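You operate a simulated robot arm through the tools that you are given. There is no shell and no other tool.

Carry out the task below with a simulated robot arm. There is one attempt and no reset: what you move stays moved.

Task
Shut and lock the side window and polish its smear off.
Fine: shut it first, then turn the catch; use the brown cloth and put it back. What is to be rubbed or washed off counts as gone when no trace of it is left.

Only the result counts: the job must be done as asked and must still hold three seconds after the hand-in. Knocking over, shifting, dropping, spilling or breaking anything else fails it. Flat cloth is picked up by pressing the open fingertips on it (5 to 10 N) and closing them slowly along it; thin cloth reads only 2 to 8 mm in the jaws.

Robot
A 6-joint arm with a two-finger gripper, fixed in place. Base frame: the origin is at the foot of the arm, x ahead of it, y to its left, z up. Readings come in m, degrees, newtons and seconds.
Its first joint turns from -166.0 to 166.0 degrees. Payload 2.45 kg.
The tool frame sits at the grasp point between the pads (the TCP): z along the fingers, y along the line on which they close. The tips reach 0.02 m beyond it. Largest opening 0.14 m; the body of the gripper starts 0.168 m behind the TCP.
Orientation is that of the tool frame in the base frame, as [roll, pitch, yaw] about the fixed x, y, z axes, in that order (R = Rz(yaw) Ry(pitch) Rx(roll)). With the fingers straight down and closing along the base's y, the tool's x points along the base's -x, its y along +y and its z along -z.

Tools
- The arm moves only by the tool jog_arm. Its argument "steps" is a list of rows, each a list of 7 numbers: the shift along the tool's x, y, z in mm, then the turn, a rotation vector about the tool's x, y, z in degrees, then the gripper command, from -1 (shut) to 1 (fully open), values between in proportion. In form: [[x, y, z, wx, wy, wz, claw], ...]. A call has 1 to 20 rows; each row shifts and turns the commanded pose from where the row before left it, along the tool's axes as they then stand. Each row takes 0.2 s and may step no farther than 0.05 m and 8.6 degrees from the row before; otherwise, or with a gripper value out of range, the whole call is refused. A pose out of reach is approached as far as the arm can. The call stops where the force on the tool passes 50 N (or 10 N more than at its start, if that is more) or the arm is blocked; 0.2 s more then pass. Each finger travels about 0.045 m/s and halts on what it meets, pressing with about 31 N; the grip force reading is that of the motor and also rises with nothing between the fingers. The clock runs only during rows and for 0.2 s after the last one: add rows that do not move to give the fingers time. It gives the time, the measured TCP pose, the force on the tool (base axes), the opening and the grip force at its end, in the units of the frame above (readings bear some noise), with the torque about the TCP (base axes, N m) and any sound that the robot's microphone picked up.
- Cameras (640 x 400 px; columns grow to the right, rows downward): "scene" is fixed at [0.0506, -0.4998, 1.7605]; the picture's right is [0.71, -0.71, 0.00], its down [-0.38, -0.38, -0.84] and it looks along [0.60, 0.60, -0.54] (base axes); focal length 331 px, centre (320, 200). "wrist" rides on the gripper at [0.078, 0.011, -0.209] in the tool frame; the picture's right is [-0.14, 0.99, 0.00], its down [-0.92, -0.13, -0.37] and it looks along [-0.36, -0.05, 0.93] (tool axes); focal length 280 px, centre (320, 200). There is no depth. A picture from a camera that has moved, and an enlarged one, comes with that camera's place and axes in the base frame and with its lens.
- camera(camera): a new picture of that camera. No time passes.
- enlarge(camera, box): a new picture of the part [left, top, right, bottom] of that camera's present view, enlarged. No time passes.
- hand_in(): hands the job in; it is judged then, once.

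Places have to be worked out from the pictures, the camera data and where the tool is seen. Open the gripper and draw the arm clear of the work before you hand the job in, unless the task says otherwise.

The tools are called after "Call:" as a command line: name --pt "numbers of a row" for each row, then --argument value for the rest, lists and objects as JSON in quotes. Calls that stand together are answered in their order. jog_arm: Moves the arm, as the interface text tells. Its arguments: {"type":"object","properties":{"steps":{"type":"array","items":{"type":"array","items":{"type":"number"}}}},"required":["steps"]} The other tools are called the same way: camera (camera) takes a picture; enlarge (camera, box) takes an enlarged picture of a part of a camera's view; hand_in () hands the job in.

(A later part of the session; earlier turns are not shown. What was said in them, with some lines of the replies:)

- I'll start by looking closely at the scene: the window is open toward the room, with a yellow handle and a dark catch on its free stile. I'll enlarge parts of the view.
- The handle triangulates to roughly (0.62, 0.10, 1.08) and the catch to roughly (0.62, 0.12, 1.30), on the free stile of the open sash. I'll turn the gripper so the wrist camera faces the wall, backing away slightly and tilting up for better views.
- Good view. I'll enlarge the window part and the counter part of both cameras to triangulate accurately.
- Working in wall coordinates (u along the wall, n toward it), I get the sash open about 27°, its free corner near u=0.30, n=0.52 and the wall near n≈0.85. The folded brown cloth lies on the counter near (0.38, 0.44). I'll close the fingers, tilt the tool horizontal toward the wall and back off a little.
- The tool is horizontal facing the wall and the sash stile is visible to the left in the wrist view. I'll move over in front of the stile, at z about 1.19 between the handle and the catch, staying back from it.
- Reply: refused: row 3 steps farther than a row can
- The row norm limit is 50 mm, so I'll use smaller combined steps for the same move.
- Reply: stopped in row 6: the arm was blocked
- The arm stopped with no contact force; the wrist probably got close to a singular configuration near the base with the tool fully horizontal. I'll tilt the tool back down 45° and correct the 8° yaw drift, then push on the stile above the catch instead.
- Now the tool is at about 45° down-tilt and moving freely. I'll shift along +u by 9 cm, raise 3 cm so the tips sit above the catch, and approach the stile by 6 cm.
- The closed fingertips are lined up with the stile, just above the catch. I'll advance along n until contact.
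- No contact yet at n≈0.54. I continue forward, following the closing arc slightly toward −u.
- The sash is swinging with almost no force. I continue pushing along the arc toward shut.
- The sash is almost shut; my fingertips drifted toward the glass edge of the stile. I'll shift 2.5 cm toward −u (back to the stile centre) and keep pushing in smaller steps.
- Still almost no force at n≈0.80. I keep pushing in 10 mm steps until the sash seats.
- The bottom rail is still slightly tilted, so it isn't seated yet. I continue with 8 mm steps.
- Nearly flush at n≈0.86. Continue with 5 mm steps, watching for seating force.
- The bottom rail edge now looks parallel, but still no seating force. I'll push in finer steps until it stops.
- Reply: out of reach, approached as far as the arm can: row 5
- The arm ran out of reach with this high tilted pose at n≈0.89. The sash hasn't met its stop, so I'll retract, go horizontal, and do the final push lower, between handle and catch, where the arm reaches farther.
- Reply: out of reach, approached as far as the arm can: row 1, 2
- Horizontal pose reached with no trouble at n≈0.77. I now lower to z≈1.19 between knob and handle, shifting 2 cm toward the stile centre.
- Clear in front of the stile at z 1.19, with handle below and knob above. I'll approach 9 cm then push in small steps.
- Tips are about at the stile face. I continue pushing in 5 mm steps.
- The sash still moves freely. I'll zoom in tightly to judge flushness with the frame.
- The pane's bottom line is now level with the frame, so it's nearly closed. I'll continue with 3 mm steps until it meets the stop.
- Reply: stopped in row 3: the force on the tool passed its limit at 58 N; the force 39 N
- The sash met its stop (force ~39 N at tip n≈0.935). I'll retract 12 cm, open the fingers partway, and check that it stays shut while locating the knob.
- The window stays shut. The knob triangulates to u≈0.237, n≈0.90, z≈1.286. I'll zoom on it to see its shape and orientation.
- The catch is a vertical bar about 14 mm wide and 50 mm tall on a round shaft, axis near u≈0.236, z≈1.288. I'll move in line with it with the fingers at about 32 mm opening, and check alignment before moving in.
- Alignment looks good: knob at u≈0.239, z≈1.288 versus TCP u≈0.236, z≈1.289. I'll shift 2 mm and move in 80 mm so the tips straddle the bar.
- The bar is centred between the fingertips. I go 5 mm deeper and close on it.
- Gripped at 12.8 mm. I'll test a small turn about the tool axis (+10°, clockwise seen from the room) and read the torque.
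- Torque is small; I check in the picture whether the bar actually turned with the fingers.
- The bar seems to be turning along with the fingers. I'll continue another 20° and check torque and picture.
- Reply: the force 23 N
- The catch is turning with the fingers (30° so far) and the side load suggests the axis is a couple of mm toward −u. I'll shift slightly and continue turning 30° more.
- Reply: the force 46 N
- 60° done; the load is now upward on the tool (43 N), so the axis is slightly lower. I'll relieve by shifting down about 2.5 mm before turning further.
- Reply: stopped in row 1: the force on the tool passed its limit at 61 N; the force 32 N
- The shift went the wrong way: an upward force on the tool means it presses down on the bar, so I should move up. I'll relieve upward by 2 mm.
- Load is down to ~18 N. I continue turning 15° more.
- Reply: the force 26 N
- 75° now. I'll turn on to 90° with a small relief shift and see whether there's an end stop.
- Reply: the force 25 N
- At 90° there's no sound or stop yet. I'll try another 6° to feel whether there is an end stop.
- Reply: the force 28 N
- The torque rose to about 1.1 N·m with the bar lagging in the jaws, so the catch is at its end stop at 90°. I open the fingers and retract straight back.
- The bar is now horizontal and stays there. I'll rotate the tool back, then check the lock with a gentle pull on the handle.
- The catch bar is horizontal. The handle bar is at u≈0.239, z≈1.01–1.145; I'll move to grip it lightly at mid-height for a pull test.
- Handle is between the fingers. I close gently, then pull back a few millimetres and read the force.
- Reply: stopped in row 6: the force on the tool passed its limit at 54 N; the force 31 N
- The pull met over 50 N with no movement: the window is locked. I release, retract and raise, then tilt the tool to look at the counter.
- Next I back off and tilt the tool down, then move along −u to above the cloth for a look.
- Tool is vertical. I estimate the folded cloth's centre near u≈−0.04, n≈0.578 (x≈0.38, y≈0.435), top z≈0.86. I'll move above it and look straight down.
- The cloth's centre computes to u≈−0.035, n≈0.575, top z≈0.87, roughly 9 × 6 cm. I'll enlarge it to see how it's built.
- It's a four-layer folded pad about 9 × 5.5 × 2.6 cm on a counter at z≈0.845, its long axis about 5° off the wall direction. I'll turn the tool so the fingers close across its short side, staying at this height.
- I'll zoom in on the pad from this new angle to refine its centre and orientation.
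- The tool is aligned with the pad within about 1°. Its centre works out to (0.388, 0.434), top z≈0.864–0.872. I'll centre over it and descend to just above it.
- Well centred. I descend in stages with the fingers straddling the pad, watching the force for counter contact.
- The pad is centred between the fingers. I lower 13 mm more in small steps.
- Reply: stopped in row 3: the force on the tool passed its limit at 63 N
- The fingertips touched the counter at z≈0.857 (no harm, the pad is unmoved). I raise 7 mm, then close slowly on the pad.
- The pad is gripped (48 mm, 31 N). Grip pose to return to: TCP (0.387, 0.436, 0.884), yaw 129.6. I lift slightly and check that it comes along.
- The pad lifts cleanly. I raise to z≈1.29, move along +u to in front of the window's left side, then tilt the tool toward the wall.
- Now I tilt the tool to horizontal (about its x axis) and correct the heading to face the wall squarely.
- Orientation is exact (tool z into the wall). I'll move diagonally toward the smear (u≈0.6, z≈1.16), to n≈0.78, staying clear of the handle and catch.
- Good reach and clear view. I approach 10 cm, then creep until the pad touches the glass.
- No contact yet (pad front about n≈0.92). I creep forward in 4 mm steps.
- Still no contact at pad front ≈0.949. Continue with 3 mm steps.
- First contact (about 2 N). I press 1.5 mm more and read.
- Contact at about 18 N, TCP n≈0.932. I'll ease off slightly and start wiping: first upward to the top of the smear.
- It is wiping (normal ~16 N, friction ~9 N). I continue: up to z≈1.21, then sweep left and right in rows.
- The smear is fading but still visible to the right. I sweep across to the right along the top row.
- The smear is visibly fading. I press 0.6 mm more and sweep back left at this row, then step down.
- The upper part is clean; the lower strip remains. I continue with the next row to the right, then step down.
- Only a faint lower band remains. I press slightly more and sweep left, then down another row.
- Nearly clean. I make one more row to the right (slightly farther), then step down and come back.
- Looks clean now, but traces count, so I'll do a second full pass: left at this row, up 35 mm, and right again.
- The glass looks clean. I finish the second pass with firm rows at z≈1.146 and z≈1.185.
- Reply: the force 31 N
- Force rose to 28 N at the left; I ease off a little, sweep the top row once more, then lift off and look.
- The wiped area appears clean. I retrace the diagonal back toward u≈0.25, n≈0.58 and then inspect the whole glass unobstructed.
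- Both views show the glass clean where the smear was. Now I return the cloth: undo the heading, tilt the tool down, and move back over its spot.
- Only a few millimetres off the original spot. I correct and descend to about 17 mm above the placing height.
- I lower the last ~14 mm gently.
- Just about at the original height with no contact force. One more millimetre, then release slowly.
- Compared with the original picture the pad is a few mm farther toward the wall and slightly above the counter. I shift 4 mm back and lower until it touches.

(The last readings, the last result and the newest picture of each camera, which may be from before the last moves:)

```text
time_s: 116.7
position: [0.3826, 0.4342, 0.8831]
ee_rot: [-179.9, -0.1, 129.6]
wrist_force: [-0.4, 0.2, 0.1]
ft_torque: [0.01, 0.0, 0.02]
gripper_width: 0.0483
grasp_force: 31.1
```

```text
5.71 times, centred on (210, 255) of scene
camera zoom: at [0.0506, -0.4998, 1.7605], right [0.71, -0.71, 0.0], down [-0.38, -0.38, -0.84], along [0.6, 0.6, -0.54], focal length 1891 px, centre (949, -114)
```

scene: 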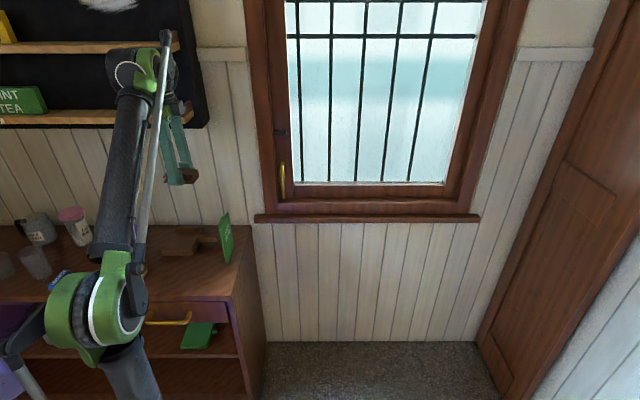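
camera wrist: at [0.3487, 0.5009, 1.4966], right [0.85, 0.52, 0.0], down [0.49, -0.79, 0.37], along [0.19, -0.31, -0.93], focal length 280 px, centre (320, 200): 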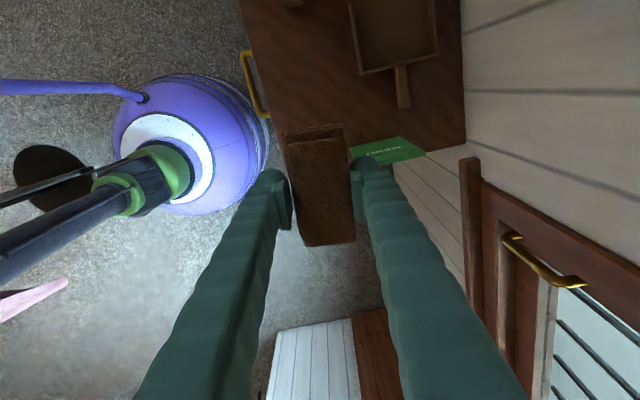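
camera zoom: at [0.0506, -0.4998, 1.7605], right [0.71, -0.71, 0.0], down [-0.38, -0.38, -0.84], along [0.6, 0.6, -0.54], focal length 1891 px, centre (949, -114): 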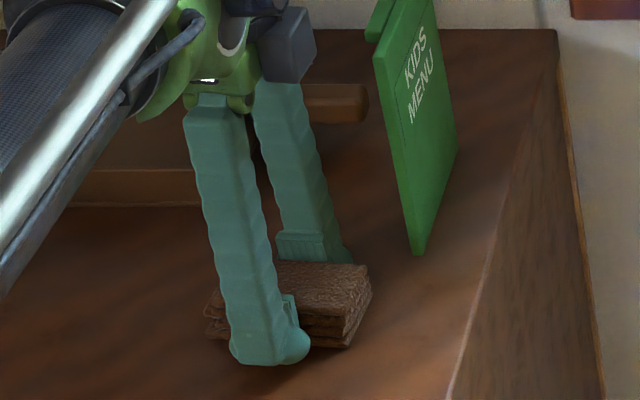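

Position now matches the original picture. I lower in 1 mm steps until a small contact force shows.

Call:
jog_arm --pt "0 0 1 0 0 0 -1" --pt "0 0 1 0 0 0 -1"

```text
time_s: 117.3
position: [0.3827, 0.434, 0.8822]
ee_rot: [180.0, -0.1, 129.6]
wrist_force: [2.1, 3.1, 30.5]
ft_torque: [-0.32, -0.37, 0.0]
gripper_width: 0.0484
grasp_force: 31.2
```

Contact at 30 N; I back off 1 mm and open slowly.

Call:
jog_arm --pt "0 0 -1 0 0 0 -1" --pt "0 0 0 0 0 0 -0.25" --pt "0 0 0 0 0 0 -0.15" --pt "0 0 0 0 0 0 0.0" --pt "0 0 0 0 0 0 0.15" --pt "0 0 0 0 0 0 0.2" --pt "0 0 0 0 0 0 0.2"

Call:
enlarge --camera "scene" --box '[170, 220, 250, 290]'

Call:
enlarge --camera "wrist" --box '[230, 100, 410, 260]'

```text
time_s: 118.9
position: [0.3837, 0.4326, 0.8811]
ee_rot: [-179.9, -0.2, 129.6]
wrist_force: [0.6, 0.2, 0.2]
ft_torque: [-0.03, 0.01, -0.02]
gripper_width: 0.0839
grasp_force: 0.1
```

```text
5.71 times, centred on (210, 255) of scene
camera zoom: at [0.0506, -0.4998, 1.7605], right [0.71, -0.71, 0.0], down [-0.38, -0.38, -0.84], along [0.6, 0.6, -0.54], focal length 1891 px, centre (949, -114)
```

zoom: 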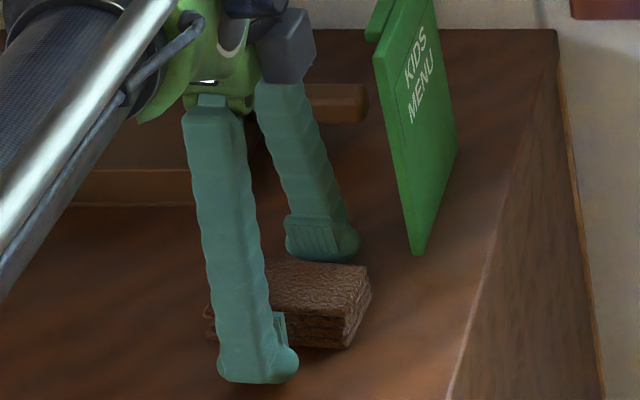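

```text
2.50 times, centred on (320, 180) of wrist
camera zoom: at [0.3435, 0.5006, 1.0902], right [0.85, 0.53, 0.0], down [0.49, -0.79, 0.37], along [0.19, -0.31, -0.93], focal length 701 px, centre (320, 250)
```

zoom: 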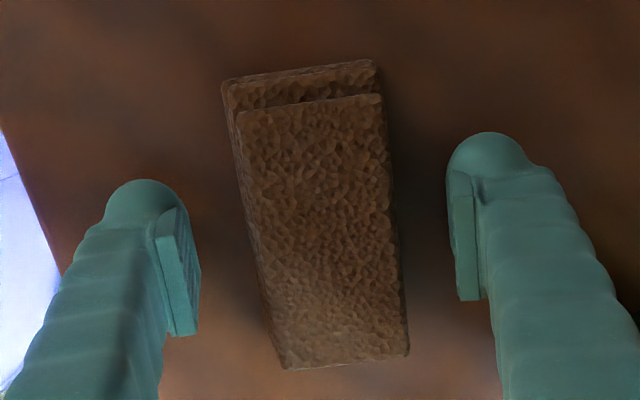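

The pad lies on the counter at its original place. I raise straight up and look at everything.

Call:
jog_arm --pt "0 0 -20 0 0 0 0.2" --pt "0 0 -45 0 0 0 0.2" --pt "0 0 -48 0 0 0 0.2" --pt "0 0 -48 0 0 0 0.2" --pt "0 0 -48 0 0 0 0.2" --pt "0 0 -48 0 0 0 0.2" --pt "0 0 -48 0 0 0 0.2" --pt "0 0 -48 0 0 0 0.2" --pt "0 0 -48 0 0 0 0.2" --pt "0 0 0 0 0 0 0.2"

Call:
camera --camera "scene"

Call:
camera --camera "wrist"

Call:
enlarge --camera "scene" --box '[80, 200, 320, 350]'

Call:
enlarge --camera "scene" --box '[240, 0, 520, 230]'

```text
time_s: 121.1
position: [0.3854, 0.4335, 1.2815]
ee_rot: [-179.9, -0.1, 129.6]
wrist_force: [-0.1, 0.2, -0.3]
ft_torque: [0.01, 0.06, 0.0]
gripper_width: 0.0842
grasp_force: 0.1
```

```text
taken
```

scene: 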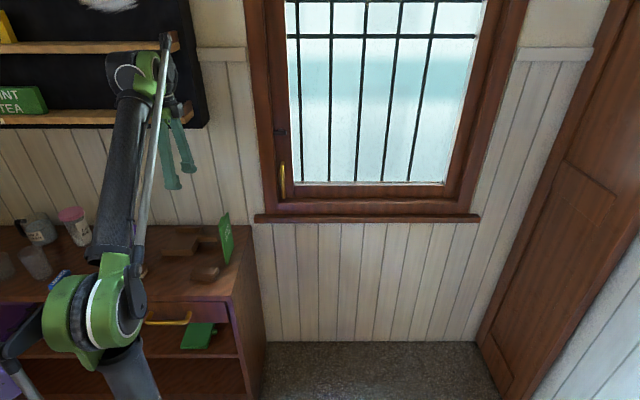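

```text
taken
camera wrist: at [0.346, 0.5007, 1.4905], right [0.85, 0.53, 0.0], down [0.49, -0.79, 0.37], along [0.19, -0.31, -0.93], focal length 280 px, centre (320, 200)
```

wrist: 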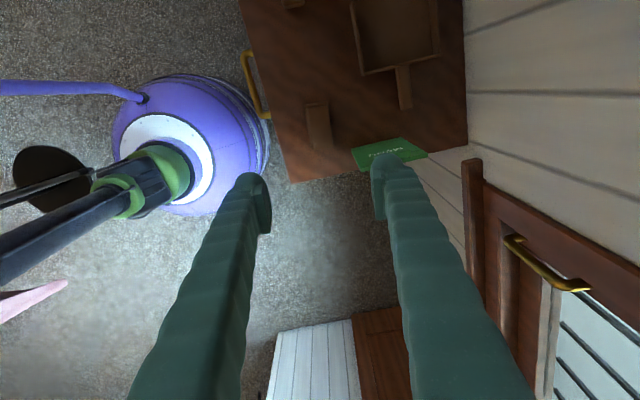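

```text
2.67 times, centred on (200, 275) of scene
camera zoom: at [0.0506, -0.4998, 1.7605], right [0.71, -0.71, 0.0], down [-0.38, -0.38, -0.84], along [0.6, 0.6, -0.54], focal length 882 px, centre (640, 0)
```

zoom: 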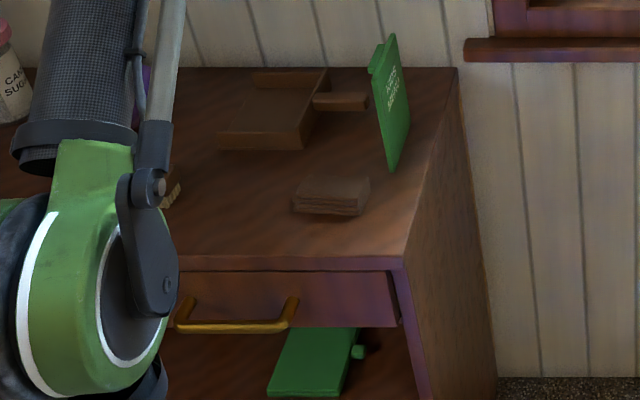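

```text
1.74 times, centred on (380, 115) of scene
camera zoom: at [0.0506, -0.4998, 1.7605], right [0.71, -0.71, 0.0], down [-0.38, -0.38, -0.84], along [0.6, 0.6, -0.54], focal length 576 px, centre (216, 348)
```

zoom: 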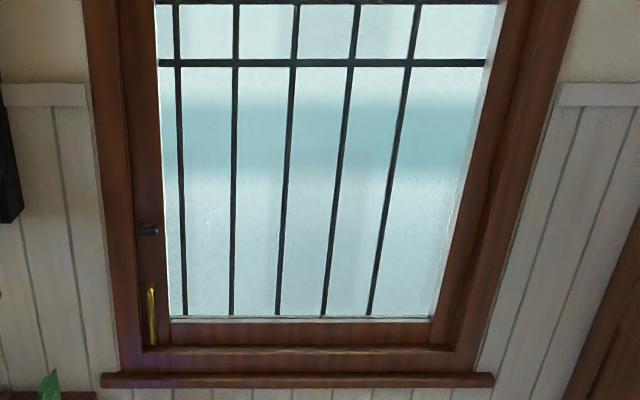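

Window shut, catch horizontal, cloth back in place and nothing else disturbed. One last close look at the former smear area before handing in.

Call:
enlarge --camera "scene" --box '[350, 140, 395, 168]'

Call:
enlarge --camera "scene" --box '[340, 155, 400, 190]'

Call:
enlarge --camera "scene" --box '[260, 110, 310, 150]'

```text
14.22 times, centred on (372, 154) of scene
camera zoom: at [0.0506, -0.4998, 1.7605], right [0.71, -0.71, 0.0], down [-0.38, -0.38, -0.84], along [0.6, 0.6, -0.54], focal length 4707 px, centre (-427, 854)
```

zoom: 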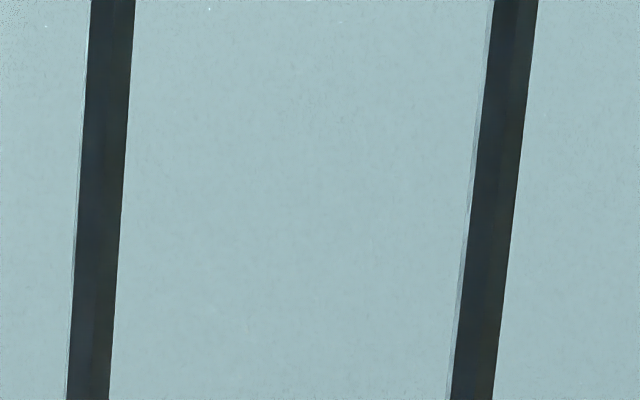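

```text
10.67 times, centred on (370, 172) of scene
camera zoom: at [0.0506, -0.4998, 1.7605], right [0.71, -0.71, 0.0], down [-0.38, -0.38, -0.84], along [0.6, 0.6, -0.54], focal length 3530 px, centre (-213, 493)
```

zoom: 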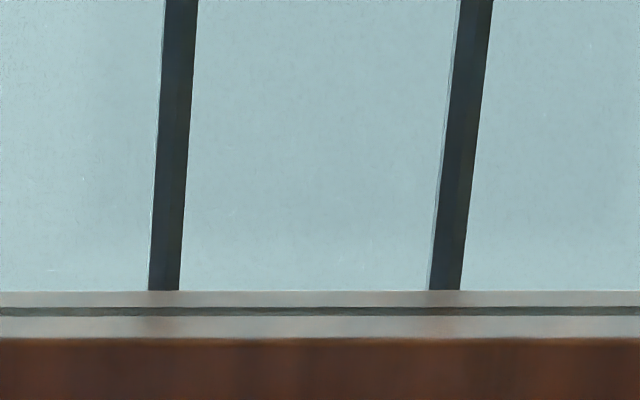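

```text
10.00 times, centred on (285, 130) of scene
camera zoom: at [0.0506, -0.4998, 1.7605], right [0.71, -0.71, 0.0], down [-0.38, -0.38, -0.84], along [0.6, 0.6, -0.54], focal length 3309 px, centre (670, 900)
```

zoom: 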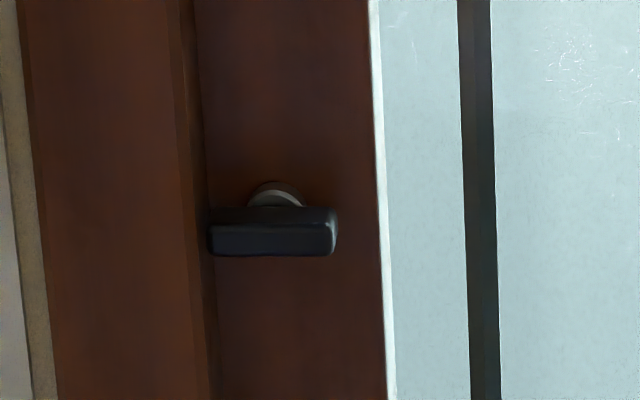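

No trace of the smear remains, the catch is at 90° and the window is shut. I open the gripper fully and back the arm off a bit from the counter before handing in.

Call:
jog_arm --pt "0 -30 -30 0 0 0 1" --pt "0 -40 -20 0 0 0 1" --pt "0 -40 0 0 0 0 1" --pt "0 0 0 0 0 0 1" --pt "0 0 0 0 0 0 1"

Call:
camera --camera "scene"

```text
time_s: 122.3
position: [0.2997, 0.3638, 1.3319]
ee_rot: [-180.0, -0.1, 129.7]
wrist_force: [-0.2, -0.5, -0.1]
ft_torque: [-0.02, -0.01, 0.03]
gripper_width: 0.1401
grasp_force: 0.1
```

```text
taken
```

scene: 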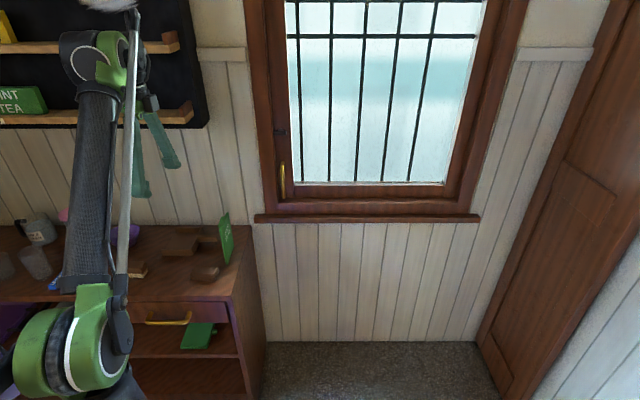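

Everything is in its final state: window shut and locked, glass clean, cloth back, gripper open and arm clear. I hand in the job.

Call:
hand_in

```text
The job is handed in.
```

The side window is shut and locked, its smear is polished off, and the brown cloth is back where it was. The job is handed in; no verdict came back with it.

- **Shut:** I pushed the sash until it met its stop.
- **Locked:** I turned the catch 90° to its end stop. A test pull on the handle met more than 50 N and the window did not move.
- **Smear:** I wiped the area in two overlapping passes with the cloth. Enlarged views from the fixed camera show no trace left.
- **Cloth:** It sits on the counter within a few millimetres of its starting place, judged against the earlier pictures.

While I was reaching for the cloth, the fingertips touched the counter, peaking at 63 N. Nothing else appeared moved or knocked over in the final pictures. The gripper is open and the arm is clear of the work.
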